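You operate a simulated robot arm through the tools that you are given. There is no shell and no other tool. Be economical: measure what you need, move in short steps, check, and stop when the job is done.

Carry out the task below with a simulated two-armed robot. There is one attempt and no reset: what you move stays moved.

Task
Take the green cloth and leave it on the third board from the bottom of the stores shelving. Stack the lime marker block marked "hold" from the top of the sack bench on top of the lime marker block marked "ready". Take the sample box from the top of the sack bench and leave it on the black belt between the yellow marks. Take the teal-top lot card from the top of the sack bench and put it on the end stand under the end chute. Take the paper sack with a blue band on the top of the sack bench and put it away on the shelf under the sizing gauge. Put the black cloth on the front half of the end stand away on the middle of the packing table. Put the yellow brush on the black belt between the yellow marks. Take the lime cloth from the top of the steel stand and leave it on the middle shelf of the green rack. Take the teal brush bar and put it on the top of the steel side table. Put the cream lot card labelled "yellow" in the grey tray. Push the sliding bin lid shut. Take the blue lot card on the top of the steel side table and put it away on the long shelf by the feed control box. Do these in any order. Set down upright: sample box, teal-top lot card, paper sack with a blue band, blue lot card.

The check looks at the end state, three seconds after you hand in, the way a careful person would. Anything else that was tipped, shoved, dropped, spilled or broken makes it a failure. A push-on lid holds only when it is set on centred and level and pressed home; a screw cap is set on level and turned clockwise until tight. Flat cloth is picked up by pressing the open fingertips on it (5 to 10 N) and closing them slowly along it; thin cloth reads only 2 to 8 mm in the jaws.

Robot
Two 6-joint arms with two-finger parallel grippers on one trunk, on a base that drives. Base frame: it is fixed to the floor where the robot stands at the start and does not move with it; the origin is under the middle of the robot, x ahead of it, y to its left, z up; the surface under the hand at the start is at about z = 0.8. Readings come in m, rad, newtons and seconds.
The left shoulder is at the start at [-0.077, 0.177, 0.832], the right one opposite. With the tool pointing down near the work surface each hand reaches from about 0.1 to 0.72 m from the robot's upright axis, wherever it stands, measured 20 degrees to its own side. Places, roughly: black belt between the yellow marks [5.6, -0.4, 0.8]; black cloth (11x7x4 cm) [3, -0.1, 0.5]; blue lot card [12.25, -5.25, 0.75]; end stand under the end chute [2.9, -0.4, 0.5]; green cloth (11x7x4 cm) [0.5, -0.1, 0.8]; grey tray (30x22x6 cm) [10.2, -7.9, 1]; lime cloth (9x6x4 cm) [10.7, -8.9, 0.9]; lime marker block [0.75, 0, 0.75]; long shelf by the feed control box (53x26 cm) [11.72, -1.02, 0.64]; middle of the packing table [8.1, 2.3, 0.8]; middle shelf of the green rack [10.1, -8.1, 0.9]; paper sack with a blue band [0.75, 0, 0.75]; sample box [1, 0, 0.75]; shelf under the sizing gauge [12.6, 2.5, 0.2]; sliding bin lid [10.4, -5.7, 0.9]; teal brush bar [11, -9, 1]; teal-top lot card [1, 0, 0.75]; third board of the stores shelving [3.3, 2.3, 1]; top of the steel side table [12.2, -5.4, 0.8]; yellow brush (13x6x8 cm) [1.2, 0.2, 0.8]. Payload 1.57 kg a hand.
The tool frame of a hand sits at the grasp point between the pads (the TCP): z along the fingers, y along the line on which they close. The tips reach 0.03 m beyond it. Largest opening 0.08 m; finger width 0.017, thickness 0.012; the body of the gripper, 0.04 by 0.082 m, starts 0.08 m behind the TCP.
Orientation is told as [roll, pitch, yaw] about the base's x, y, z axes, in that order, counted from this pose: with the fingers straight down and closing along the base's y, the tool's x points along the base's -x, its y along +y and its z along -z.

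Tools
- The arms move only by the tool move_arm. It takes "left_plan", "right_plan" or both (then of equal length, played together; a hand with none holds still); each is a list of rows, each an object (a shift or turn left out is 0, a gripper value left out holds the last) with "translation": the shift along the base's x, y, z in m, a list of three; "turn": the turn, a rotation vector about the base's x, y, z in rad, a list of three; "claw": the finger opening in m, from 0 to 0.08. In form: [{"translation": [x, y, z], "turn": [wx, wy, wz], "claw": claw}, ...]. A call has 1 to 8 rows; each row shifts and turns the commanded pose from where the row before left it. Each row takes 0.2 s and may step no farther than 0.05 m and 0.15 rad from the row before; otherwise, or with a gripper value out of range, the whole call is refused. Where a pose cannot be reached the arm comes as near as it can. A force on the tool above 40 N (or 10 N above the force at the start of the call, whichever is more), or a blocked arm, ends the call early, and 0.2 s more pass. Each finger travels about 0.072 m/s and halts on what it meets, pressing with about 28 N; the grip force reading is that of the motor and also rises with nothing between the fingers. The clock runs only during rows and for 0.2 s after the last one: add rows that do not move to give the fingers time. The reply holds the time, the measured pose of the TCP, the force on the tool along the base axes, the opening and the grip force, in the units named above and with some noise, with the torque about the TCP (base axes, N m) and any sound that the robot's microphone picked up.
- Cameras (640 x 400 px; columns grow to the right, rows downward): "scene" is now at [0.0393, 0.016, 1.5562]; the picture's right is [0.19, -0.98, 0.00], its down [-0.72, -0.14, -0.68] and it looks along [0.67, 0.13, -0.74] (base axes); focal length 292 px, centre (320, 200). "left" rides on the left gripper at [0.072, 0.007, -0.122] in its tool frame; the picture's right is [-0.09, 1.00, 0.00], its down [-0.84, -0.08, -0.54] and it looks along [-0.54, -0.05, 0.84] (tool axes); focal length 238 px, centre (320, 200). "right" rides on the right gripper at [0.072, -0.007, -0.122] in its tool frame; the picture's right is [0.09, 1.00, 0.00], its down [-0.84, 0.08, -0.54] and it looks along [-0.54, 0.05, 0.84] (tool axes); focal length 238 px, centre (320, 200). There is no depth. A picture from a camera that has moved, and an enlarged one, comes with that camera's place and axes in the base frame and with its lens.
- camera(camera): a new picture of that camera. No time passes.
- lift_body(by): slides the trunk up (or, below 0, down) by that many m; the arms and the scene camera ride with it, the base frame stays. It gives what a move gives, with no picture.
- drive_base(legs): drives the robot by 1 to 6 legs, each [ahead, left, turn to the left] in m, m and rad, along the robot's own axes; the way and the turn of a leg run together, so that a leg with both is an arc; at most 1.5 m and 3.142 rad a leg. The arms and the cameras ride along, it lands a little off, and it stops where it bumps. It gives what a move gives.
- head_to(pan, tilt): turns the head with the scene camera to pan (to the left, within 2.496 rad either way) and tilt (down, from -0.506 to 1.204), counted from straight ahead of the robot. It gives what a move gives.
- enlarge(camera, box): a new picture of the part [left, top, right, bottom] of that camera's present view, enlarged. No time passes.
- job_done(): hands the job in; it is judged then, once.

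Work in short steps. Places have to be worked out from the pictures, the camera data and where the tool is seen: move nearer, look again, correct. Check each grasp and each placing, and mend what went wrong. You have 556 turns and 356 pictures in all, those below and enlarged ones among them. Open the grippers and draw the arms clear of the work before you hand the job in, unless the task says otherwise.

The tools are called after "Call:" as a command line: name --argument value ..., lists and objects as JSON in quotes. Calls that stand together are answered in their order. move_arm: Moves the arms, as the interface text tells. Its arguments: {"type":"object","properties":{"left_plan":{"type":"array"},"right_plan":{"type":"array"}},"required":[]} The other tools are called the same way: lift_body (by) slides the trunk up or down; drive_base (legs) drives the base; head_to (pan, tilt) turns the head that bears the scene camera; camera (camera) takes a picture; enlarge (camera, box) takes an enlarged picture of a part of a camera's view; job_done () hands the job in.

At the start:

```text
t: 0.0
left_ee_pos: [0.4809, 0.2648, 1.1019]
left_orientation: [0.0, -0.001, 0.001]
left_contact_force: [-0.2, 0.1, 0.1]
left_moment: [-0.01, 0.0, 0.0]
left_grip_width: 0.0801
left_finger_force: 0.1
right_ee_pos: [0.3924, -0.1333, 1.0823]
right_orientation: [-0.001, -0.002, 0.001]
right_contact_force: [-0.7, 0.1, -0.1]
right_moment: [0.01, 0.03, 0.01]
right_grip_width: 0.08
right_finger_force: 0.0
trunk travel left (down, up): [-0.275, 0.053]
robot x, y, heading: [-0.0008, -0.0005, -0.002]
head pan, tilt: [0.187, 0.826]
```

scene: 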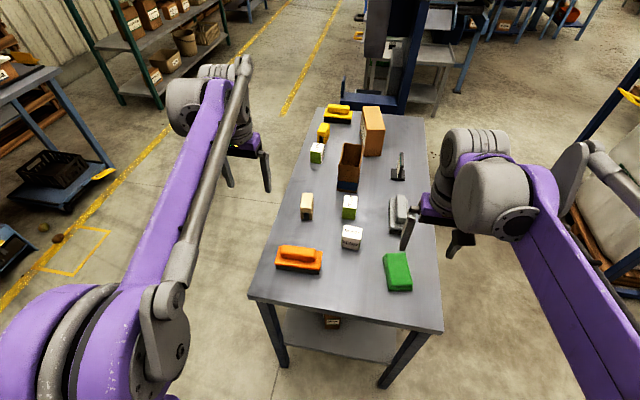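
right: 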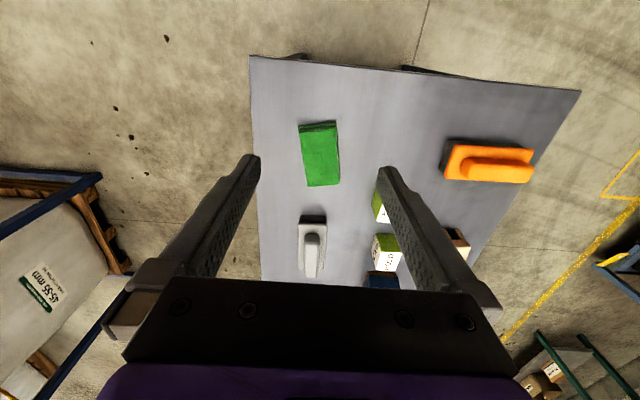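
left: 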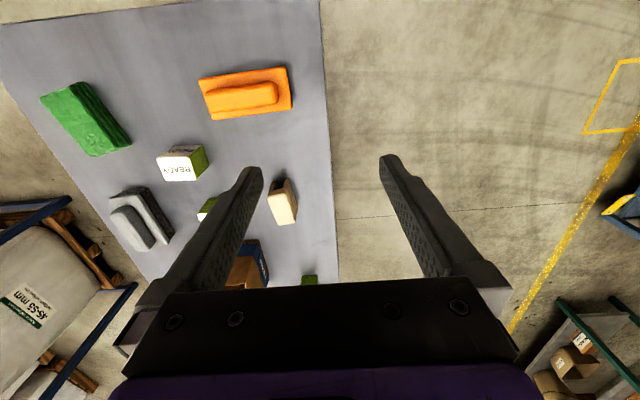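

The bench is ahead with many objects. I'll zoom in on the bench to identify each one.

Call:
enlarge --camera "scene" --box '[240, 90, 450, 220]'

Call:
enlarge --camera "scene" --box '[240, 180, 450, 310]'

```text
3.05 times, centred on (345, 155) of scene
camera zoom: at [0.0393, 0.016, 1.5562], right [0.19, -0.98, 0.0], down [-0.72, -0.14, -0.68], along [0.67, 0.13, -0.74], focal length 890 px, centre (244, 337)
```

zoom: 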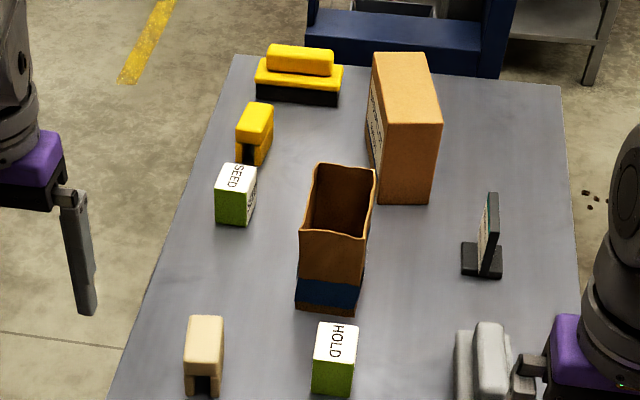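

```text
3.05 times, centred on (345, 245) of scene
camera zoom: at [0.0393, 0.016, 1.5562], right [0.19, -0.98, 0.0], down [-0.72, -0.14, -0.68], along [0.67, 0.13, -0.74], focal length 890 px, centre (244, 63)
```

zoom: 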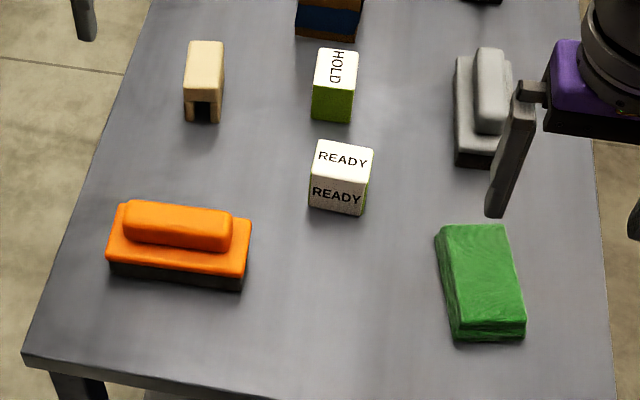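

The bench top is near z=0.80, spanning x 0.34–1.345 and y -0.24–0.265. Before acting I'll look around to learn the layout and the driving lanes.

Call:
head_to --pan 0.0 --tilt 0.25

Call:
camera --camera "scene"

Call:
head_to --pan 1.3 --tilt 0.4

Call:
camera --camera "scene"

Call:
head_to --pan -1.3 --tilt 0.4

Call:
camera --camera "scene"

```text
t: 1.0
left_ee_pos: [0.4808, 0.2643, 1.1013]
left_orientation: [0.0, -0.001, 0.0]
left_contact_force: [0.1, 0.7, -0.4]
left_moment: [0.0, 0.0, 0.01]
left_grip_width: 0.0798
left_finger_force: 0.0
right_ee_pos: [0.3905, -0.1334, 1.0818]
right_orientation: [0.001, 0.0, -0.002]
right_contact_force: [0.2, -0.1, -0.7]
right_moment: [0.02, -0.04, 0.02]
right_grip_width: 0.0801
right_finger_force: 0.0
trunk travel left (down, up): [-0.275, 0.053]
robot x, y, heading: [-0.0018, 0.0006, -0.001]
head pan, tilt: [0.0, 0.25]
```

```text
350 pictures are left
camera scene: at [0.0548, 0.0013, 1.6074], right [0.0, -1.0, 0.0], down [-0.25, 0.0, -0.97], along [0.97, 0.0, -0.25], focal length 292 px, centre (320, 200)
```

scene: 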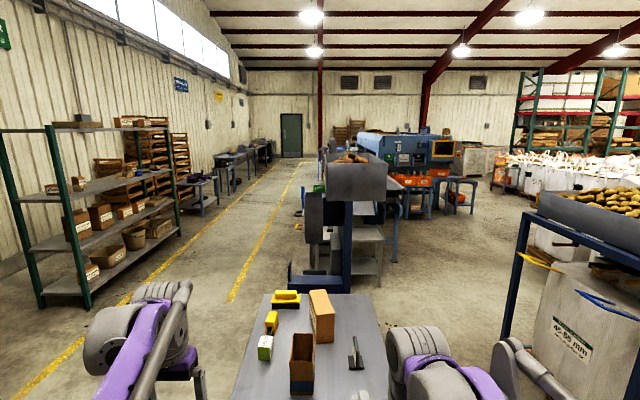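

```text
t: 2.5
left_ee_pos: [0.4813, 0.2644, 1.1009]
left_orientation: [-0.001, 0.0, 0.001]
left_contact_force: [-0.6, 0.2, 0.1]
left_moment: [0.04, -0.01, 0.06]
left_grip_width: 0.0801
left_finger_force: 0.0
right_ee_pos: [0.3917, -0.1322, 1.0821]
right_orientation: [-0.001, 0.0, 0.001]
right_contact_force: [-0.5, 0.4, -0.3]
right_moment: [-0.02, -0.01, -0.02]
right_grip_width: 0.0801
right_finger_force: 0.0
trunk travel left (down, up): [-0.275, 0.053]
robot x, y, heading: [0.002, 0.003, 0.0]
head pan, tilt: [1.3, 0.4]
```

```text
349 pictures are left
camera scene: at [-0.0139, 0.0905, 1.5935], right [0.96, -0.27, 0.0], down [-0.1, -0.37, -0.92], along [0.25, 0.89, -0.39], focal length 292 px, centre (320, 200)
```

scene: 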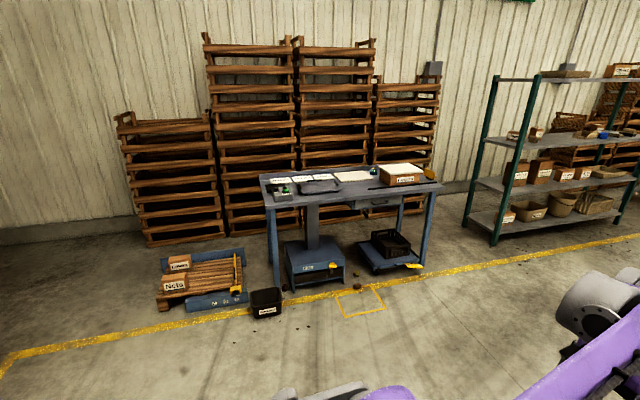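

```text
t: 4.8
left_ee_pos: [0.4817, 0.2649, 1.1016]
left_orientation: [0.0, 0.001, -0.002]
left_contact_force: [0.3, -0.4, 0.4]
left_moment: [0.0, 0.0, 0.02]
left_grip_width: 0.08
left_finger_force: 0.0
right_ee_pos: [0.3921, -0.1335, 1.0816]
right_orientation: [-0.001, 0.0, 0.0]
right_contact_force: [-0.4, 0.0, 0.1]
right_moment: [-0.01, -0.03, 0.01]
right_grip_width: 0.0802
right_finger_force: 0.1
trunk travel left (down, up): [-0.275, 0.053]
robot x, y, heading: [0.0005, -0.0004, 0.001]
head pan, tilt: [-1.3, 0.4]
```

```text
348 pictures are left
camera scene: at [-0.0139, -0.088, 1.5935], right [-0.96, -0.27, 0.0], down [-0.1, 0.37, -0.92], along [0.25, -0.89, -0.39], focal length 292 px, centre (320, 200)
```

scene: 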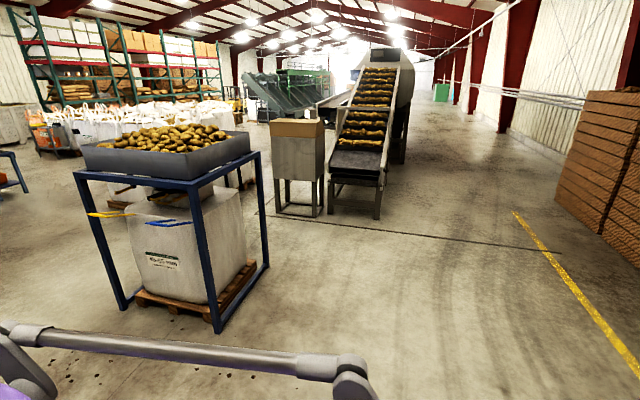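

The layout is clear: a free aisle runs on the left of the bench. First the stacking: I'll bring the left hand over the HOLD block (≈0.695, 0.038) and move the right hand outward.

Call:
move_arm --left_plan '[{"translation": [0.0166, -0.0383, -0.0133]}, {"translation": [0.0166, -0.0383, -0.0133]}, {"translation": [0.0166, -0.0383, -0.0133]}, {"translation": [0.0166, -0.0383, -0.0133]}, {"translation": [0.0166, -0.0383, -0.0133]}, {"translation": [0.0166, -0.0383, -0.0133]}]' --right_plan '[{"translation": [0, -0.03, 0]}, {"translation": [0, -0.03, 0]}, {"translation": [0, -0.03, 0]}, {"translation": [0, -0.03, 0]}, {"translation": [0, -0.03, 0]}, {"translation": [0, -0.03, 0]}]'

Call:
camera --camera "left"

```text
t: 6.2
left_ee_pos: [0.5839, 0.0331, 1.0193]
left_orientation: [0.0, 0.001, 0.001]
left_contact_force: [-0.2, -0.7, -0.4]
left_moment: [0.05, -0.01, 0.03]
left_grip_width: 0.0799
left_finger_force: 0.0
right_ee_pos: [0.3919, -0.3138, 1.081]
right_orientation: [0.002, 0.0, 0.0]
right_contact_force: [-0.3, -1.0, -0.5]
right_moment: [0.01, 0.01, -0.04]
right_grip_width: 0.0797
right_finger_force: 0.1
trunk travel left (down, up): [-0.275, 0.053]
robot x, y, heading: [-0.0006, 0.0011, 0.003]
head pan, tilt: [-1.3, 0.4]
```

```text
347 pictures are left
camera left: at [0.5138, 0.0413, 1.1428], right [0.09, 1.0, 0.0], down [0.84, -0.08, 0.54], along [0.54, -0.05, -0.84], focal length 238 px, centre (320, 200)
```

left: 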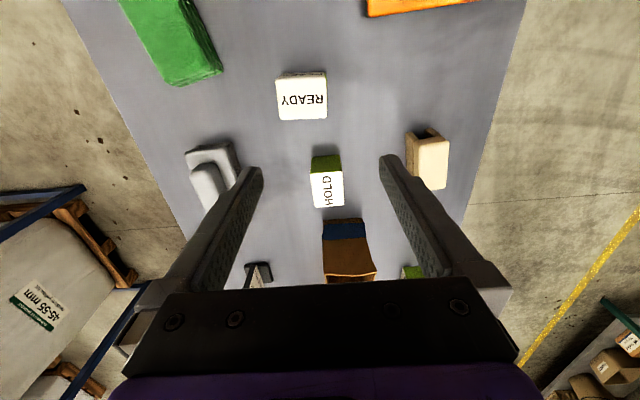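

HOLD top centre is at ≈(0.686, 0.036), about 4 cm wide in y and 6 cm long in x, with top z≈0.85. READY sits at ≈(0.57, 0.015). I'll move over HOLD and go down.

Call:
move_arm --left_plan '[{"translation": [0.04, 0.001, 0]}, {"translation": [0.04, 0.001, 0]}, {"translation": [0.022, 0.001, -0.02]}, {"translation": [0, 0, -0.04]}, {"translation": [0, 0, -0.03]}, {"translation": [0, 0, 0]}]'

Call:
camera --camera "left"

```text
t: 7.6
left_ee_pos: [0.6458, 0.0403, 0.9308]
left_orientation: [0.0, 0.0, 0.001]
left_contact_force: [-0.5, 0.0, 0.4]
left_moment: [0.01, 0.0, -0.01]
left_grip_width: 0.0799
left_finger_force: 0.0
left hand out of reach, approached as far as the arm can: row 2, 3
right_ee_pos: [0.3898, -0.3132, 1.0819]
right_orientation: [0.0, 0.002, 0.002]
right_contact_force: [-0.3, 0.2, -0.5]
right_moment: [-0.02, 0.04, 0.03]
right_grip_width: 0.0797
right_finger_force: 0.2
trunk travel left (down, up): [-0.275, 0.053]
robot x, y, heading: [0.0009, -0.0016, -0.003]
head pan, tilt: [-1.3, 0.4]
```

```text
346 pictures are left
camera left: at [0.5743, 0.0484, 1.0527], right [0.09, 1.0, 0.0], down [0.84, -0.08, 0.54], along [0.54, -0.05, -0.84], focal length 238 px, centre (320, 200)
```

left: 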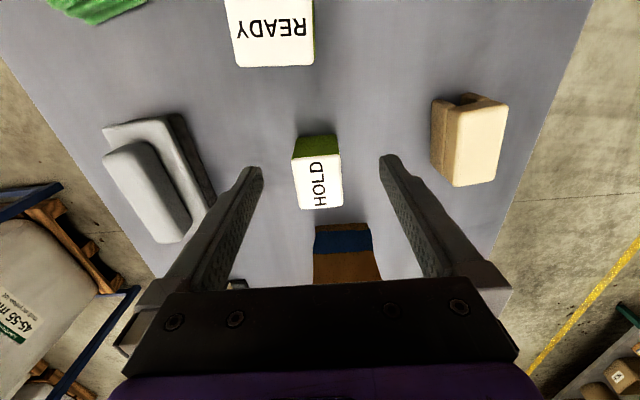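

HOLD is just out of reach from here. I'll look down at the gap between the robot base and the bench.

Call:
head_to --pan 0.0 --tilt 1.2

Call:
camera --camera "scene"

```text
t: 9.1
left_ee_pos: [0.6448, 0.0398, 0.9305]
left_orientation: [0.0, 0.001, -0.001]
left_contact_force: [0.1, -0.3, 0.0]
left_moment: [0.04, 0.01, 0.01]
left_grip_width: 0.08
left_finger_force: 0.0
right_ee_pos: [0.3903, -0.3121, 1.0814]
right_orientation: [0.0, 0.0, 0.001]
right_contact_force: [-0.4, 0.2, 0.4]
right_moment: [-0.04, 0.02, 0.0]
right_grip_width: 0.08
right_finger_force: 0.1
trunk travel left (down, up): [-0.275, 0.053]
robot x, y, heading: [-0.0001, 0.0014, -0.002]
head pan, tilt: [0.0, 1.201]
```

```text
345 pictures are left
camera scene: at [0.0173, 0.0013, 1.5306], right [0.0, -1.0, 0.0], down [-0.93, 0.0, -0.36], along [0.36, 0.0, -0.93], focal length 292 px, centre (320, 200)
```

scene: 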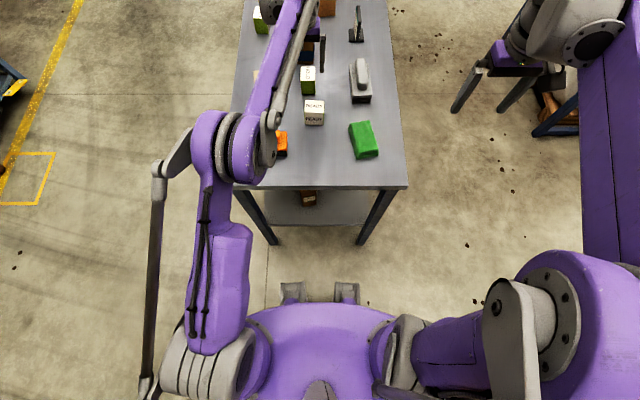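

There is about 0.18 m free in front of the base feet. I'll back the hand off a bit, drive 0.09 m ahead, then approach HOLD.

Call:
move_arm --left_plan '[{"translation": [-0.04, 0, 0.02]}, {"translation": [-0.02, -0.003, 0.0]}]'

Call:
drive_base --legs '[[0.09, 0, 0]]'

Call:
camera --camera "left"

```text
t: 9.7
left_ee_pos: [0.5813, 0.037, 0.95]
left_orientation: [0.001, 0.001, -0.001]
left_contact_force: [0.5, -0.2, 0.6]
left_moment: [-0.01, -0.01, -0.03]
left_grip_width: 0.0801
left_finger_force: 0.1
right_ee_pos: [0.3916, -0.3122, 1.0808]
right_orientation: [-0.001, 0.0, 0.001]
right_contact_force: [-1.0, 0.9, 0.2]
right_moment: [0.0, 0.01, 0.01]
right_grip_width: 0.0802
right_finger_force: 0.0
trunk travel left (down, up): [-0.275, 0.053]
robot x, y, heading: [0.0007, 0.0024, 0.001]
head pan, tilt: [0.0, 1.201]
```

```text
t: 10.8
left_ee_pos: [0.6722, 0.0382, 0.9519]
left_orientation: [0.0, 0.0, 0.002]
left_contact_force: [0.1, -0.8, -0.2]
left_moment: [-0.04, 0.01, -0.02]
left_grip_width: 0.0797
left_finger_force: 0.1
right_ee_pos: [0.4806, -0.3119, 1.0814]
right_orientation: [0.001, -0.001, 0.003]
right_contact_force: [0.3, -0.3, -0.5]
right_moment: [0.03, 0.01, 0.02]
right_grip_width: 0.0799
right_finger_force: 0.0
trunk travel left (down, up): [-0.275, 0.053]
robot x, y, heading: [0.0918, 0.0023, 0.001]
head pan, tilt: [0.0, 1.201]
```

```text
344 pictures are left
camera left: at [0.6013, 0.0466, 1.0729], right [0.09, 1.0, 0.0], down [0.84, -0.08, 0.54], along [0.54, -0.05, -0.84], focal length 238 px, centre (320, 200)
```

left: 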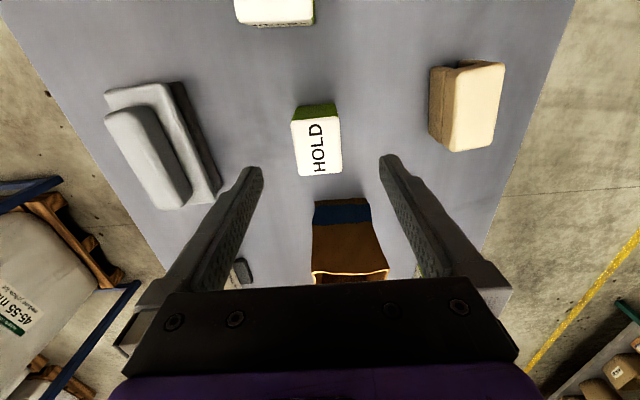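

HOLD confirmed at (0.682, 0.036). Going down and closing on it.

Call:
move_arm --left_plan '[{"translation": [0.01, -0.002, -0.03]}, {"translation": [0, 0, -0.04]}, {"translation": [0, 0, -0.042]}, {"claw": 0.03}, {"claw": 0.03}, {"claw": 0.03}, {"claw": 0.03}]'

```text
t: 12.4
left_ee_pos: [0.6788, 0.0348, 0.8378]
left_orientation: [-0.001, 0.0, 0.002]
left_contact_force: [-0.5, 0.4, 1.0]
left_moment: [0.02, 0.02, 0.03]
left_grip_width: 0.0435
left_finger_force: 27.8
right_ee_pos: [0.4808, -0.311, 1.0827]
right_orientation: [0.0, 0.0, 0.001]
right_contact_force: [0.0, 0.0, -0.1]
right_moment: [0.04, 0.0, 0.0]
right_grip_width: 0.0799
right_finger_force: 0.1
trunk travel left (down, up): [-0.275, 0.053]
robot x, y, heading: [0.0911, 0.0041, -0.002]
head pan, tilt: [0.0, 1.201]
```

The block is gripped (0.0435 m wide). Lift and step back so the hand camera can see READY.

Call:
move_arm --left_plan '[{"translation": [0, 0, 0.05]}, {"translation": [0, 0, 0.05]}, {"translation": [-0.045, -0.003, 0.025]}, {"translation": [-0.045, -0.006, 0]}, {"translation": [-0.045, -0.006, 0]}, {"translation": [-0.045, -0.006, 0]}]'

Call:
camera --camera "left"

```text
refused: row 3 steps farther than a row can; nothing moved
```

```text
343 pictures are left
camera left: at [0.6086, 0.0427, 0.9599], right [0.09, 1.0, 0.0], down [0.84, -0.08, 0.54], along [0.54, -0.05, -0.84], focal length 238 px, centre (320, 200)
```

left: 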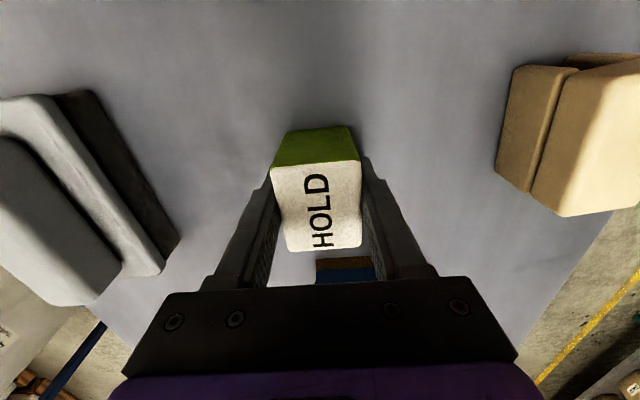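

The one diagonal row was too long; I'll resend with shorter steps.

Call:
move_arm --left_plan '[{"translation": [0, 0, 0.049]}, {"translation": [0, 0, 0.049]}, {"translation": [-0.03, 0, 0.025]}, {"translation": [-0.045, -0.006, 0]}, {"translation": [-0.045, -0.006, 0]}, {"translation": [-0.045, -0.006, 0]}, {"translation": [-0.03, 0, 0]}]'

Call:
camera --camera "left"

```text
t: 14.0
left_ee_pos: [0.4836, 0.0177, 0.9621]
left_orientation: [0.0, -0.001, 0.001]
left_contact_force: [-0.3, -0.5, -0.6]
left_moment: [-0.03, -0.01, 0.04]
left_grip_width: 0.0437
left_finger_force: 28.3
right_ee_pos: [0.4794, -0.3108, 1.082]
right_orientation: [-0.002, 0.0, 0.002]
right_contact_force: [-0.1, 0.3, -0.5]
right_moment: [-0.01, -0.02, 0.01]
right_grip_width: 0.0801
right_finger_force: 0.0
trunk travel left (down, up): [-0.275, 0.053]
robot x, y, heading: [0.0921, 0.0012, 0.004]
head pan, tilt: [0.0, 1.201]
```

```text
342 pictures are left
camera left: at [0.4132, 0.027, 1.0833], right [0.09, 1.0, 0.0], down [0.84, -0.08, 0.54], along [0.54, -0.05, -0.84], focal length 238 px, centre (320, 200)
```

left: 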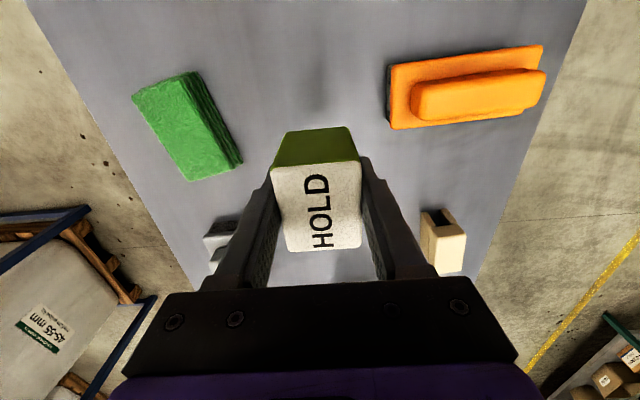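

READY is hidden behind the held block. The right hand camera and the head should still see it.

Call:
camera --camera "right"

Call:
enlarge --camera "scene" --box '[220, 30, 420, 200]'

```text
341 pictures are left
camera right: at [0.4074, -0.3175, 1.2049], right [-0.09, 1.0, 0.0], down [0.84, 0.08, 0.54], along [0.54, 0.05, -0.84], focal length 238 px, centre (320, 200)
```

right: 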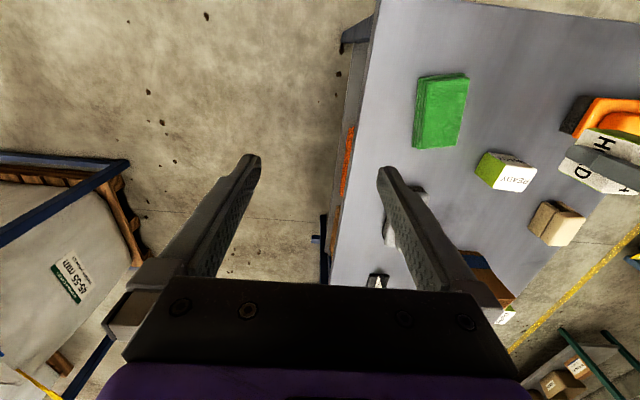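

```text
2.35 times, centred on (320, 115) of scene
camera zoom: at [0.106, 0.0017, 1.5306], right [0.0, -1.0, 0.0], down [-0.93, 0.0, -0.36], along [0.36, 0.0, -0.93], focal length 687 px, centre (320, 400)
```

zoom: 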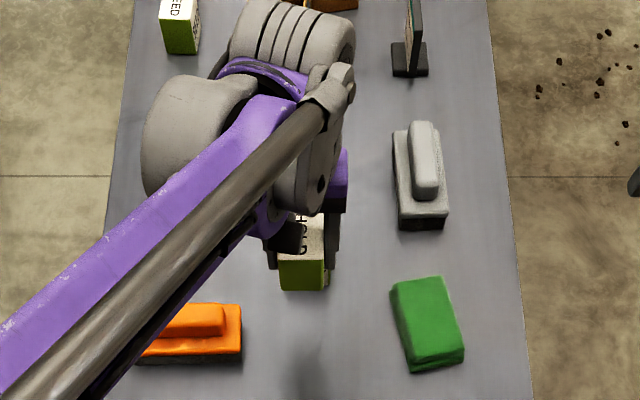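

READY's top is near (0.566, 0.018). I'll move HOLD over it and lower to contact.

Call:
move_arm --left_plan '[{"translation": [0.04, 0, 0]}, {"translation": [0.041, 0, 0]}, {"translation": [0, 0, -0.035]}, {"translation": [0, 0, -0.025]}, {"translation": [0, 0, -0.008]}, {"translation": [0, 0, 0]}]'

Call:
camera --camera "right"

```text
t: 15.4
left_ee_pos: [0.5659, 0.0183, 0.8954]
left_orientation: [0.001, 0.0, 0.002]
left_contact_force: [3.6, -1.3, 26.8]
left_moment: [-0.06, -0.02, -0.02]
left_grip_width: 0.0435
left_finger_force: 27.8
right_ee_pos: [0.4785, -0.3121, 1.082]
right_orientation: [0.001, -0.004, 0.001]
right_contact_force: [-1.1, 0.3, -0.2]
right_moment: [-0.02, -0.01, 0.04]
right_grip_width: 0.0801
right_finger_force: 0.1
trunk travel left (down, up): [-0.275, 0.053]
robot x, y, heading: [0.0932, -0.0007, 0.001]
head pan, tilt: [0.0, 1.201]
```

```text
339 pictures are left
camera right: at [0.4067, -0.3179, 1.2053], right [-0.09, 1.0, 0.0], down [0.84, 0.08, 0.54], along [0.54, 0.05, -0.84], focal length 238 px, centre (320, 200)
```

right: 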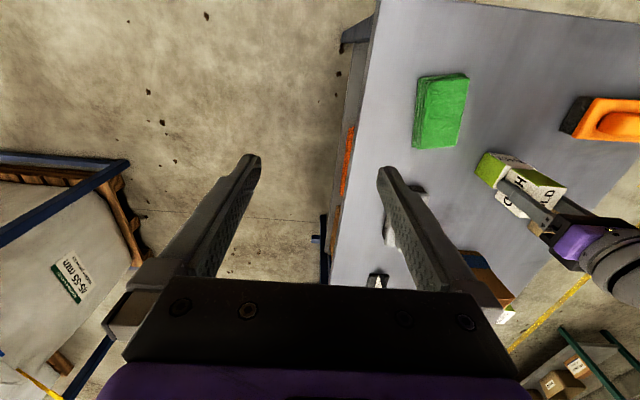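

Contact at z 0.895 with 27 N upward. I'll check the centring before releasing.

Call:
enlarge --camera "right" --box '[450, 120, 610, 240]'

Call:
enlarge --camera "scene" --box '[250, 70, 400, 180]'

```text
3.33 times, centred on (530, 180) of right
camera zoom: at [0.4067, -0.3179, 1.2053], right [-0.09, 1.0, 0.0], down [0.84, 0.08, 0.54], along [0.54, 0.05, -0.84], focal length 794 px, centre (-380, 267)
```

zoom: 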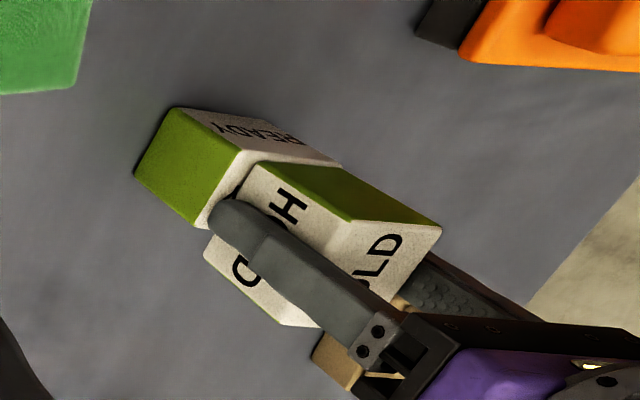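

```text
3.64 times, centred on (325, 125) of scene
camera zoom: at [0.105, 0.0013, 1.5308], right [0.0, -1.0, 0.0], down [-0.93, 0.0, -0.36], along [0.36, 0.0, -0.93], focal length 1062 px, centre (302, 473)
```

zoom: 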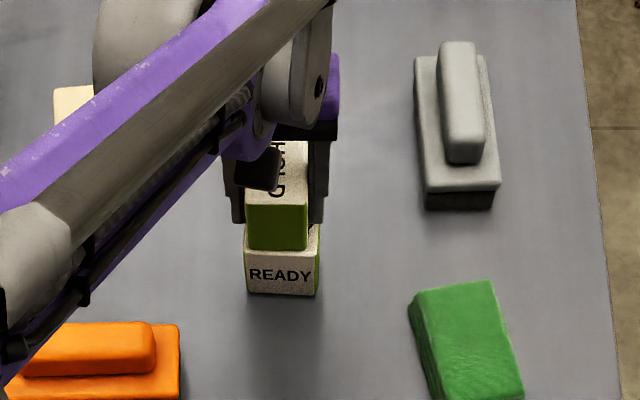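

HOLD sits ≈14 mm too far ahead on READY. I'll lift, shift back 14 mm (and a hair in -y), lower and release.

Call:
move_arm --left_plan '[{"translation": [0, 0, 0.018]}, {"translation": [-0.014, -0.001, 0]}, {"translation": [0, 0, 0]}, {"translation": [0, 0, -0.01]}, {"translation": [0, 0, -0.005]}, {"translation": [0, 0, 0]}]'

Call:
enlarge --camera "scene" --box '[250, 70, 400, 180]'

Call:
enlarge --camera "right" --box '[450, 120, 610, 240]'

```text
t: 16.8
left_ee_pos: [0.5533, 0.0179, 0.8954]
left_orientation: [0.0, -0.001, 0.004]
left_contact_force: [-0.7, -0.5, -1.0]
left_moment: [0.01, -0.02, 0.01]
left_grip_width: 0.0433
left_finger_force: 27.8
right_ee_pos: [0.4795, -0.3119, 1.0806]
right_orientation: [-0.001, 0.0, 0.002]
right_contact_force: [0.2, 0.7, -0.4]
right_moment: [0.0, -0.01, 0.02]
right_grip_width: 0.0802
right_finger_force: 0.1
trunk travel left (down, up): [-0.275, 0.053]
robot x, y, heading: [0.0918, 0.0011, 0.005]
head pan, tilt: [0.0, 1.201]
```

```text
3.64 times, centred on (325, 125) of scene
camera zoom: at [0.1068, 0.0014, 1.5306], right [0.0, -1.0, 0.0], down [-0.93, 0.0, -0.36], along [0.36, 0.0, -0.93], focal length 1062 px, centre (302, 473)
```

zoom: 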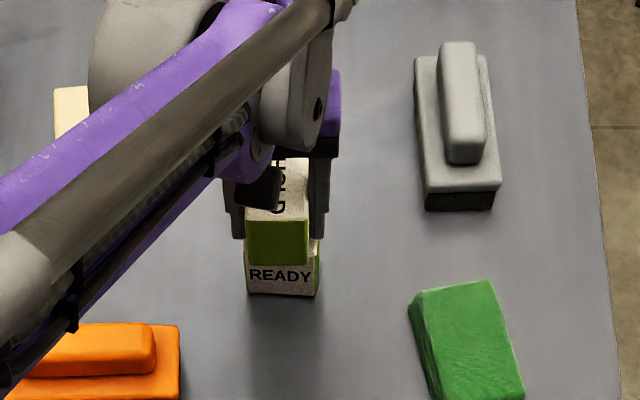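

```text
3.33 times, centred on (530, 180) of right
camera zoom: at [0.4081, -0.3178, 1.2047], right [-0.09, 1.0, 0.0], down [0.84, 0.08, 0.54], along [0.54, 0.05, -0.84], focal length 794 px, centre (-380, 267)
```

zoom: 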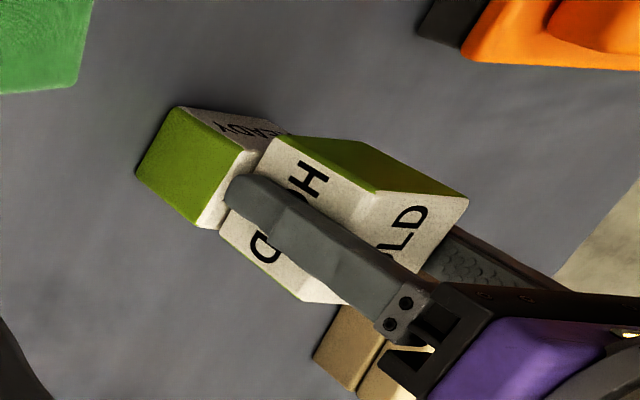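

Centring looks good now. Lower a few mm more to contact, then open and retreat upward.

Call:
move_arm --left_plan '[{"translation": [0, 0, -0.003]}, {"translation": [0, 0, -0.001]}, {"claw": 0.05}, {"claw": 0.06}, {"claw": 0.07}, {"claw": 0.08}]'

Call:
move_arm --left_plan '[{"translation": [0, 0, 0.04]}, {"translation": [0, 0, 0.04]}, {"translation": [0, 0.04, 0.02]}, {"translation": [-0.01, 0.04, 0.02]}, {"translation": [-0.01, 0.04, 0]}, {"translation": [0, 0.04, 0]}, {"translation": [0, 0.04, 0]}]'

Call:
enlarge --camera "scene" --box '[220, 30, 420, 200]'

```text
t: 18.2
left_ee_pos: [0.5541, 0.0188, 0.8914]
left_orientation: [0.002, -0.001, -0.001]
left_contact_force: [-0.1, -0.1, -0.2]
left_moment: [0.01, -0.02, -0.01]
left_grip_width: 0.0797
left_finger_force: 0.0
right_ee_pos: [0.4801, -0.3118, 1.0822]
right_orientation: [0.001, 0.0, 0.001]
right_contact_force: [0.3, -0.1, -0.1]
right_moment: [-0.02, -0.02, -0.03]
right_grip_width: 0.08
right_finger_force: 0.1
trunk travel left (down, up): [-0.275, 0.053]
robot x, y, heading: [0.0875, 0.0061, 0.002]
head pan, tilt: [0.0, 1.201]
```

```text
t: 19.8
left_ee_pos: [0.5332, 0.2191, 1.0144]
left_orientation: [-0.002, 0.001, 0.0]
left_contact_force: [0.6, 0.4, 0.1]
left_moment: [0.03, -0.02, 0.04]
left_grip_width: 0.0803
left_finger_force: 0.0
right_ee_pos: [0.4801, -0.3112, 1.0824]
right_orientation: [0.001, 0.0, 0.003]
right_contact_force: [-0.1, 0.7, -0.4]
right_moment: [-0.03, 0.01, -0.01]
right_grip_width: 0.0801
right_finger_force: 0.1
trunk travel left (down, up): [-0.275, 0.053]
robot x, y, heading: [0.0915, -0.001, -0.002]
head pan, tilt: [0.0, 1.201]
```

```text
2.35 times, centred on (320, 115) of scene
camera zoom: at [0.1066, 0.0021, 1.5306], right [0.0, -1.0, 0.0], down [-0.93, 0.0, -0.36], along [0.36, 0.0, -0.93], focal length 687 px, centre (320, 400)
```

zoom: 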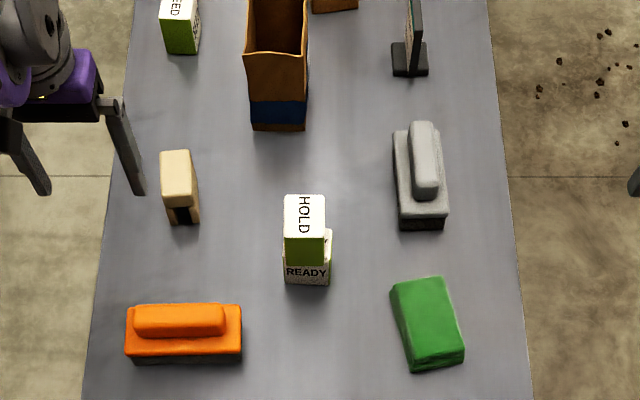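

The stack is good. Next the green cloth at ≈(0.477, -0.12), yaw ≈0.2: bring the right hand over it for a close look.

Call:
move_arm --right_plan '[{"translation": [-0.016, 0.039, -0.016]}, {"translation": [-0.016, 0.039, -0.016]}, {"translation": [-0.016, 0.039, -0.016]}, {"translation": [-0.016, 0.039, -0.016]}, {"translation": [-0.016, 0.036, -0.016]}]'

Call:
camera --camera "right"

```text
t: 21.0
left_ee_pos: [0.533, 0.2187, 1.0152]
left_orientation: [0.0, -0.001, 0.002]
left_contact_force: [-0.2, -0.5, 0.4]
left_moment: [0.02, 0.0, -0.02]
left_grip_width: 0.0801
left_finger_force: 0.0
right_ee_pos: [0.3999, -0.1169, 1.0002]
right_orientation: [0.001, 0.0, 0.001]
right_contact_force: [0.7, -0.1, 0.6]
right_moment: [0.03, -0.01, 0.0]
right_grip_width: 0.08
right_finger_force: 0.1
trunk travel left (down, up): [-0.275, 0.053]
robot x, y, heading: [0.0883, 0.0007, 0.002]
head pan, tilt: [0.0, 1.201]
```

```text
333 pictures are left
camera right: at [0.3269, -0.1242, 1.1233], right [-0.09, 1.0, 0.0], down [0.84, 0.08, 0.54], along [0.54, 0.05, -0.84], focal length 238 px, centre (320, 200)
```

right: 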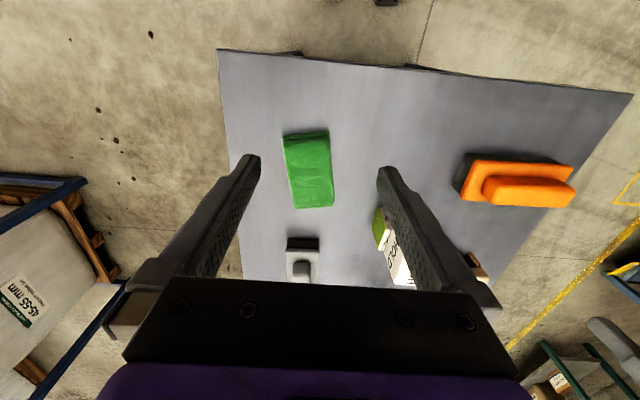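

Cloth centre ≈(0.471, -0.122), yaw ≈0.17, width ≈5.5 cm, so it fits the jaws. Turn, descend around it and close.

Call:
move_arm --right_plan '[{"translation": [0.035, -0.003, -0.02], "turn": [0, 0, 0.09]}, {"translation": [0.036, -0.002, -0.03], "turn": [0, 0, 0.08]}, {"translation": [0, 0, -0.045]}, {"translation": [0, 0, -0.04]}, {"translation": [0, 0, -0.028]}, {"translation": [0, 0, 0]}]'

Call:
camera --camera "right"

```text
t: 22.4
left_ee_pos: [0.532, 0.2189, 1.0142]
left_orientation: [0.0, 0.0, 0.0]
left_contact_force: [0.4, -0.7, 0.0]
left_moment: [0.01, 0.0, 0.02]
left_grip_width: 0.0799
left_finger_force: 0.0
right_ee_pos: [0.47, -0.1226, 0.8362]
right_orientation: [-0.002, -0.001, 0.172]
right_contact_force: [-1.2, 0.1, -0.3]
right_moment: [0.01, 0.0, 0.02]
right_grip_width: 0.08
right_finger_force: 0.0
trunk travel left (down, up): [-0.275, 0.053]
robot x, y, heading: [0.0899, 0.0016, 0.003]
head pan, tilt: [0.0, 1.201]
```

```text
332 pictures are left
camera right: at [0.4001, -0.1417, 0.9594], right [-0.26, 0.97, 0.0], down [0.81, 0.22, 0.54], along [0.52, 0.14, -0.84], focal length 238 px, centre (320, 200)
```

right: 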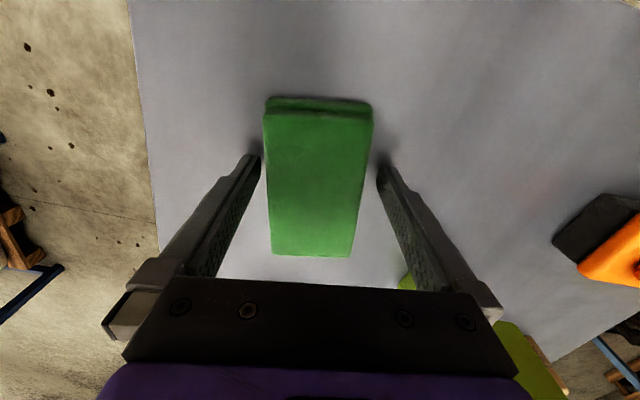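

The cloth lies neatly between the fingers. Close and lift.

Call:
move_arm --right_plan '[{"claw": 0.06}, {"claw": 0.045}, {"claw": 0.035}, {"claw": 0.03}, {"translation": [0, 0, 0.04]}, {"translation": [0, 0, 0.045]}, {"translation": [0, 0, 0.045]}]'

Call:
camera --camera "right"

```text
t: 24.0
left_ee_pos: [0.5315, 0.2186, 1.0151]
left_orientation: [0.001, 0.0, 0.002]
left_contact_force: [0.1, -0.3, 0.2]
left_moment: [0.02, -0.01, 0.02]
left_grip_width: 0.0799
left_finger_force: 0.0
right_ee_pos: [0.4708, -0.1246, 0.9669]
right_orientation: [-0.001, 0.0, 0.17]
right_contact_force: [0.3, 0.4, -0.5]
right_moment: [-0.02, 0.0, 0.02]
right_grip_width: 0.0641
right_finger_force: 28.1
trunk travel left (down, up): [-0.275, 0.053]
robot x, y, heading: [0.0895, 0.0025, -0.0]
head pan, tilt: [0.0, 1.201]
```

```text
331 pictures are left
camera right: at [0.4016, -0.1422, 1.0889], right [-0.26, 0.97, 0.0], down [0.81, 0.22, 0.54], along [0.52, 0.14, -0.84], focal length 238 px, centre (320, 200)
```

right: 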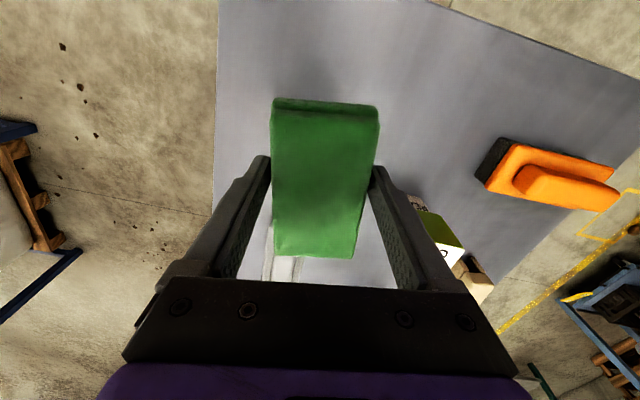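

The cloth is held (6.4 cm). Next I'll drive round to the right side of the bench, facing +y, to fetch the teal-top card with the left hand. Raise both hands first.

Call:
move_arm --left_plan '[{"translation": [-0.04, 0, 0.02]}, {"translation": [-0.04, 0, 0.02]}, {"translation": [-0.03, 0, 0.02]}]' --right_plan '[{"translation": [-0.02, -0.01, 0.04], "turn": [0, 0, -0.08]}, {"translation": [-0.02, -0.02, 0.04], "turn": [0, 0, -0.09]}, {"translation": [-0.02, -0.02, 0.04]}]'

Call:
drive_base --legs '[[-0.4, 0, 0], [0, -0.85, 0], [0, 0, 1.5708], [0, -1.2, 0]]'

Call:
head_to --pan 0.0 --tilt 0.75

Call:
camera --camera "scene"

```text
t: 24.8
left_ee_pos: [0.4185, 0.2208, 1.0708]
left_orientation: [-0.001, -0.002, 0.002]
left_contact_force: [-0.3, 0.2, -0.8]
left_moment: [0.01, -0.04, 0.0]
left_grip_width: 0.0799
left_finger_force: 0.1
right_ee_pos: [0.4109, -0.1724, 1.0851]
right_orientation: [-0.001, -0.002, 0.001]
right_contact_force: [-0.5, 1.2, -1.5]
right_moment: [0.0, 0.0, 0.0]
right_grip_width: 0.0643
right_finger_force: 27.7
trunk travel left (down, up): [-0.275, 0.053]
robot x, y, heading: [0.0923, 0.0009, 0.001]
head pan, tilt: [0.0, 1.201]
```

```text
t: 26.9
left_ee_pos: [0.1195, 0.2237, 1.0707]
left_orientation: [-0.001, 0.003, 0.009]
left_contact_force: [1.1, -0.4, -0.3]
left_moment: [0.01, 0.03, 0.04]
left_grip_width: 0.0801
left_finger_force: 0.0
right_ee_pos: [0.1162, -0.1693, 1.0845]
right_orientation: [-0.003, 0.002, 0.011]
right_contact_force: [0.6, -0.1, -0.2]
right_moment: [-0.01, 0.07, -0.05]
right_grip_width: 0.0641
right_finger_force: 27.7
trunk travel left (down, up): [-0.275, 0.053]
robot x, y, heading: [-0.2137, 0.0011, 0.008]
head pan, tilt: [0.0, 1.201]
stopped in leg 1: the robot was blocked; the commanded pose is now the measured one
```

```text
t: 27.8
left_ee_pos: [0.117, 0.2231, 1.0712]
left_orientation: [0.0, 0.001, 0.01]
left_contact_force: [0.3, 0.0, -0.6]
left_moment: [0.01, 0.02, -0.05]
left_grip_width: 0.0799
left_finger_force: 0.1
right_ee_pos: [0.1146, -0.1673, 1.0831]
right_orientation: [0.001, 0.002, 0.011]
right_contact_force: [0.6, -0.3, -0.4]
right_moment: [0.02, 0.01, -0.03]
right_grip_width: 0.0641
right_finger_force: 27.7
trunk travel left (down, up): [-0.275, 0.053]
robot x, y, heading: [-0.2119, -0.0004, 0.009]
head pan, tilt: [0.0, 0.75]
```

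```text
330 pictures are left
camera scene: at [-0.1667, 0.0021, 1.5623], right [0.01, -1.0, 0.0], down [-0.68, -0.01, -0.73], along [0.73, 0.01, -0.68], focal length 292 px, centre (320, 200)
```

scene: 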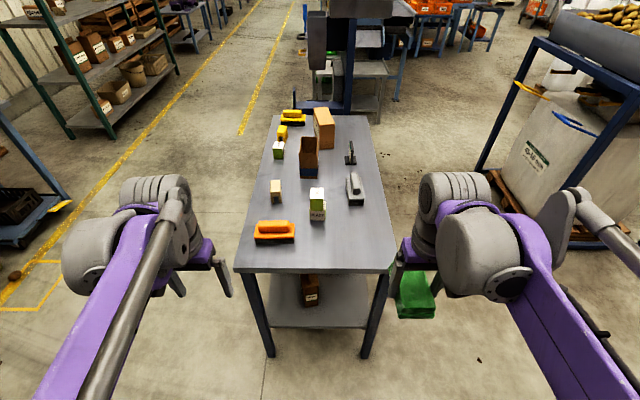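

Blocked from behind at x=-0.21. I'll look back to see what is there.

Call:
head_to --pan 2.45 --tilt 0.6

Call:
camera --camera "scene"

Call:
head_to --pan -2.45 --tilt 0.6

Call:
camera --camera "scene"

```text
t: 30.1
left_ee_pos: [0.1183, 0.2227, 1.072]
left_orientation: [0.0, 0.001, 0.009]
left_contact_force: [0.0, -0.1, 0.2]
left_moment: [0.01, -0.01, -0.01]
left_grip_width: 0.0801
left_finger_force: 0.0
right_ee_pos: [0.1127, -0.1685, 1.0845]
right_orientation: [-0.002, -0.001, 0.01]
right_contact_force: [-0.1, -0.5, 0.3]
right_moment: [0.01, 0.04, -0.01]
right_grip_width: 0.0641
right_finger_force: 27.8
trunk travel left (down, up): [-0.275, 0.053]
robot x, y, heading: [-0.2103, -0.0016, 0.01]
head pan, tilt: [2.45, 0.6]
```

```text
329 pictures are left
camera scene: at [-0.3183, 0.0569, 1.5752], right [0.63, 0.78, 0.0], down [0.44, -0.36, -0.83], along [-0.64, 0.52, -0.56], focal length 292 px, centre (320, 200)
```

scene: 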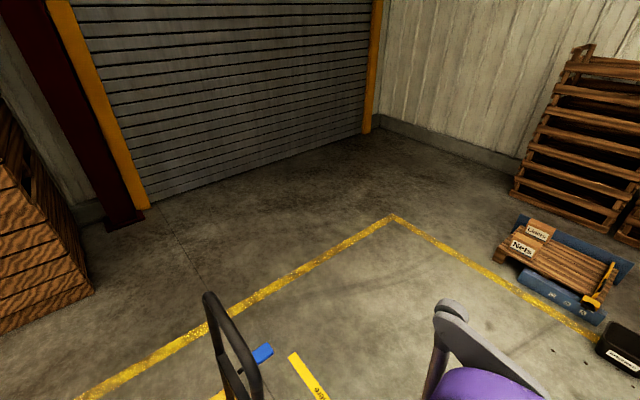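

```text
t: 33.9
left_ee_pos: [0.1178, 0.2232, 1.0704]
left_orientation: [0.0, 0.002, 0.008]
left_contact_force: [0.1, 0.9, 0.4]
left_moment: [0.0, -0.04, -0.01]
left_grip_width: 0.0799
left_finger_force: 0.0
right_ee_pos: [0.1138, -0.1682, 1.0834]
right_orientation: [0.0, 0.001, 0.01]
right_contact_force: [-0.1, 0.0, -0.7]
right_moment: [0.03, -0.01, 0.0]
right_grip_width: 0.0644
right_finger_force: 28.2
trunk travel left (down, up): [-0.275, 0.053]
robot x, y, heading: [-0.2106, 0.0034, 0.012]
head pan, tilt: [-2.45, 0.6]
```

```text
328 pictures are left
camera scene: at [-0.3172, -0.0559, 1.5752], right [-0.65, 0.76, 0.0], down [0.43, 0.36, -0.83], along [-0.63, -0.53, -0.56], focal length 292 px, centre (320, 200)
```

scene: 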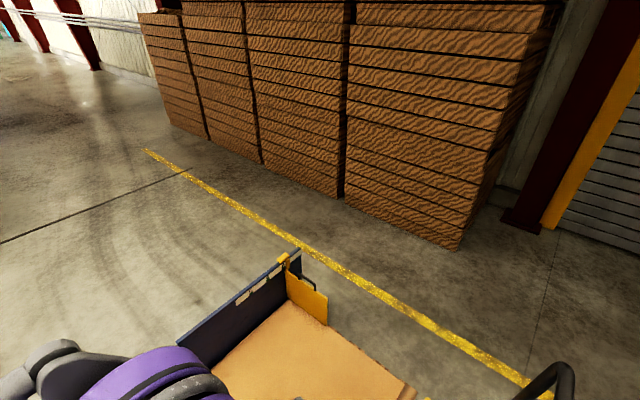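

A cart stands right behind the robot. I'll go a little ahead, strafe right clear of the bench, go ahead, then turn to face the bench's right side.

Call:
drive_base --legs '[[0.05, 0, 0], [0, -0.8, 0], [0.45, 0, 0], [0, 0, 1.56], [0, -0.62, 0]]'

Call:
head_to --pan 0.0 --tilt 0.75

Call:
camera --camera "scene"

```text
t: 53.3
left_ee_pos: [0.6837, -0.4385, 1.0719]
left_orientation: [0.0, -0.002, 1.586]
left_contact_force: [0.2, -0.1, 0.7]
left_moment: [0.0, 0.02, 0.03]
left_grip_width: 0.0798
left_finger_force: 0.0
right_ee_pos: [1.0763, -0.4406, 1.0837]
right_orientation: [0.001, 0.001, 1.585]
right_contact_force: [-0.5, 0.7, -0.4]
right_moment: [0.02, 0.03, -0.01]
right_grip_width: 0.0641
right_finger_force: 28.4
trunk travel left (down, up): [-0.275, 0.053]
robot x, y, heading: [0.9081, -0.7665, 1.585]
head pan, tilt: [-2.45, 0.6]
```

```text
t: 55.5
left_ee_pos: [0.6848, -0.4384, 1.0704]
left_orientation: [-0.001, -0.001, 1.585]
left_contact_force: [0.2, -0.4, -0.3]
left_moment: [0.02, 0.03, -0.02]
left_grip_width: 0.0799
left_finger_force: 0.0
right_ee_pos: [1.0767, -0.4403, 1.0844]
right_orientation: [-0.001, 0.0, 1.586]
right_contact_force: [-0.2, -1.2, -0.8]
right_moment: [0.0, 0.02, 0.03]
right_grip_width: 0.0641
right_finger_force: 28.2
trunk travel left (down, up): [-0.275, 0.053]
robot x, y, heading: [0.9073, -0.768, 1.581]
head pan, tilt: [0.0, 0.75]
```

```text
327 pictures are left
camera scene: at [0.9106, -0.7228, 1.5624], right [1.0, 0.01, 0.0], down [0.01, -0.68, -0.73], along [-0.01, 0.73, -0.68], focal length 292 px, centre (320, 200)
```

scene: 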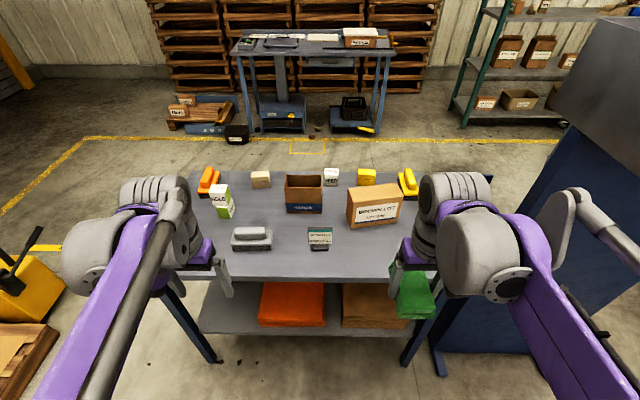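

Call:
enlarge --camera "scene" --box '[190, 150, 430, 290]'

```text
2.67 times, centred on (310, 220) of scene
camera zoom: at [0.9106, -0.7228, 1.5624], right [1.0, 0.01, 0.0], down [0.01, -0.68, -0.73], along [-0.01, 0.73, -0.68], focal length 779 px, centre (347, 147)
```

zoom: 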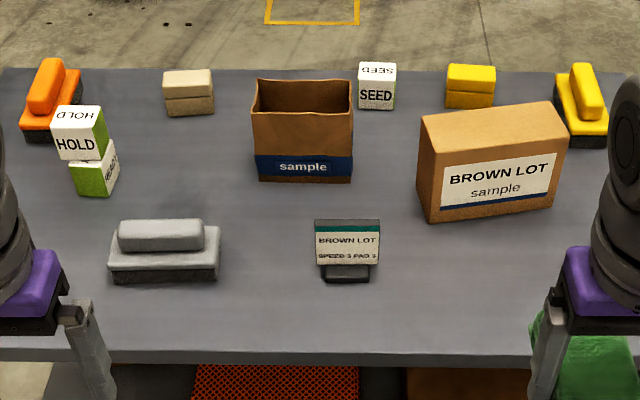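

The card's base is ≈(0.903, -0.135); it is about 8 cm wide and 9 cm tall, thin along y. The sample box and sack are both labelled "sample". I'll drive 0.2 m closer and turn the left hand so it closes along y.

Call:
drive_base --legs '[[0.2, 0, 0]]'

Call:
move_arm --left_plan '[{"translation": [0.02, 0, 0.01], "turn": [0, 0, -0.15]}, {"translation": [0.02, 0, 0.01], "turn": [0, 0, -0.15]}, {"translation": [0.02, 0, 0], "turn": [0, 0, -0.15]}, {"translation": [0.02, 0, 0], "turn": [0, 0, -0.15]}, {"translation": [0.02, 0, 0], "turn": [0, 0, -0.15]}, {"turn": [0, 0, -0.15]}, {"turn": [0, 0, -0.15]}, {"turn": [0, 0, -0.15]}]'

Call:
move_arm --left_plan '[{"turn": [0, 0, -0.15]}, {"turn": [0, 0, -0.15]}, {"turn": [0, 0, -0.08]}]'

Call:
camera --camera "left"

```text
t: 57.1
left_ee_pos: [0.6805, -0.2416, 1.0708]
left_orientation: [0.0, 0.001, 1.589]
left_contact_force: [-0.9, 0.4, -0.5]
left_moment: [0.0, 0.02, 0.04]
left_grip_width: 0.08
left_finger_force: 0.2
right_ee_pos: [1.0721, -0.2423, 1.0836]
right_orientation: [-0.001, 0.002, 1.587]
right_contact_force: [0.3, 0.3, -0.5]
right_moment: [0.02, 0.03, -0.03]
right_grip_width: 0.0643
right_finger_force: 27.9
trunk travel left (down, up): [-0.275, 0.053]
robot x, y, heading: [0.9063, -0.5664, 1.588]
head pan, tilt: [0.0, 0.75]
```

```text
t: 58.9
left_ee_pos: [0.7801, -0.2419, 1.0895]
left_orientation: [-0.001, 0.0, 0.386]
left_contact_force: [0.2, 0.3, -0.9]
left_moment: [-0.01, -0.01, -0.01]
left_grip_width: 0.0802
left_finger_force: 0.0
right_ee_pos: [1.0725, -0.2424, 1.0839]
right_orientation: [0.0, 0.001, 1.589]
right_contact_force: [0.4, 0.8, -0.9]
right_moment: [-0.02, -0.01, 0.01]
right_grip_width: 0.0644
right_finger_force: 28.2
trunk travel left (down, up): [-0.275, 0.053]
robot x, y, heading: [0.9064, -0.5673, 1.593]
head pan, tilt: [0.0, 0.75]
```

```text
t: 59.7
left_ee_pos: [0.7801, -0.2422, 1.0914]
left_orientation: [0.0, 0.0, 0.006]
left_contact_force: [0.6, 0.0, 0.0]
left_moment: [-0.03, 0.0, 0.0]
left_grip_width: 0.0802
left_finger_force: 0.1
right_ee_pos: [1.0735, -0.2439, 1.0843]
right_orientation: [0.0, 0.002, 1.588]
right_contact_force: [0.1, -0.1, -0.9]
right_moment: [-0.01, -0.02, 0.0]
right_grip_width: 0.0641
right_finger_force: 27.7
trunk travel left (down, up): [-0.275, 0.053]
robot x, y, heading: [0.9085, -0.5676, 1.595]
head pan, tilt: [0.0, 0.75]
```

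```text
325 pictures are left
camera left: at [0.7091, -0.234, 1.2126], right [0.09, 1.0, 0.0], down [0.84, -0.07, 0.54], along [0.54, -0.05, -0.84], focal length 238 px, centre (320, 200)
```

left: 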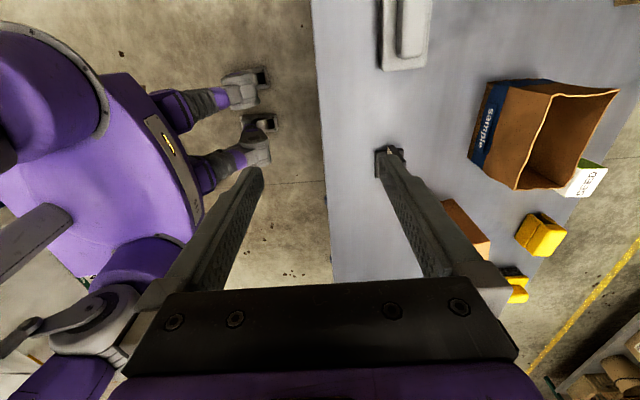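

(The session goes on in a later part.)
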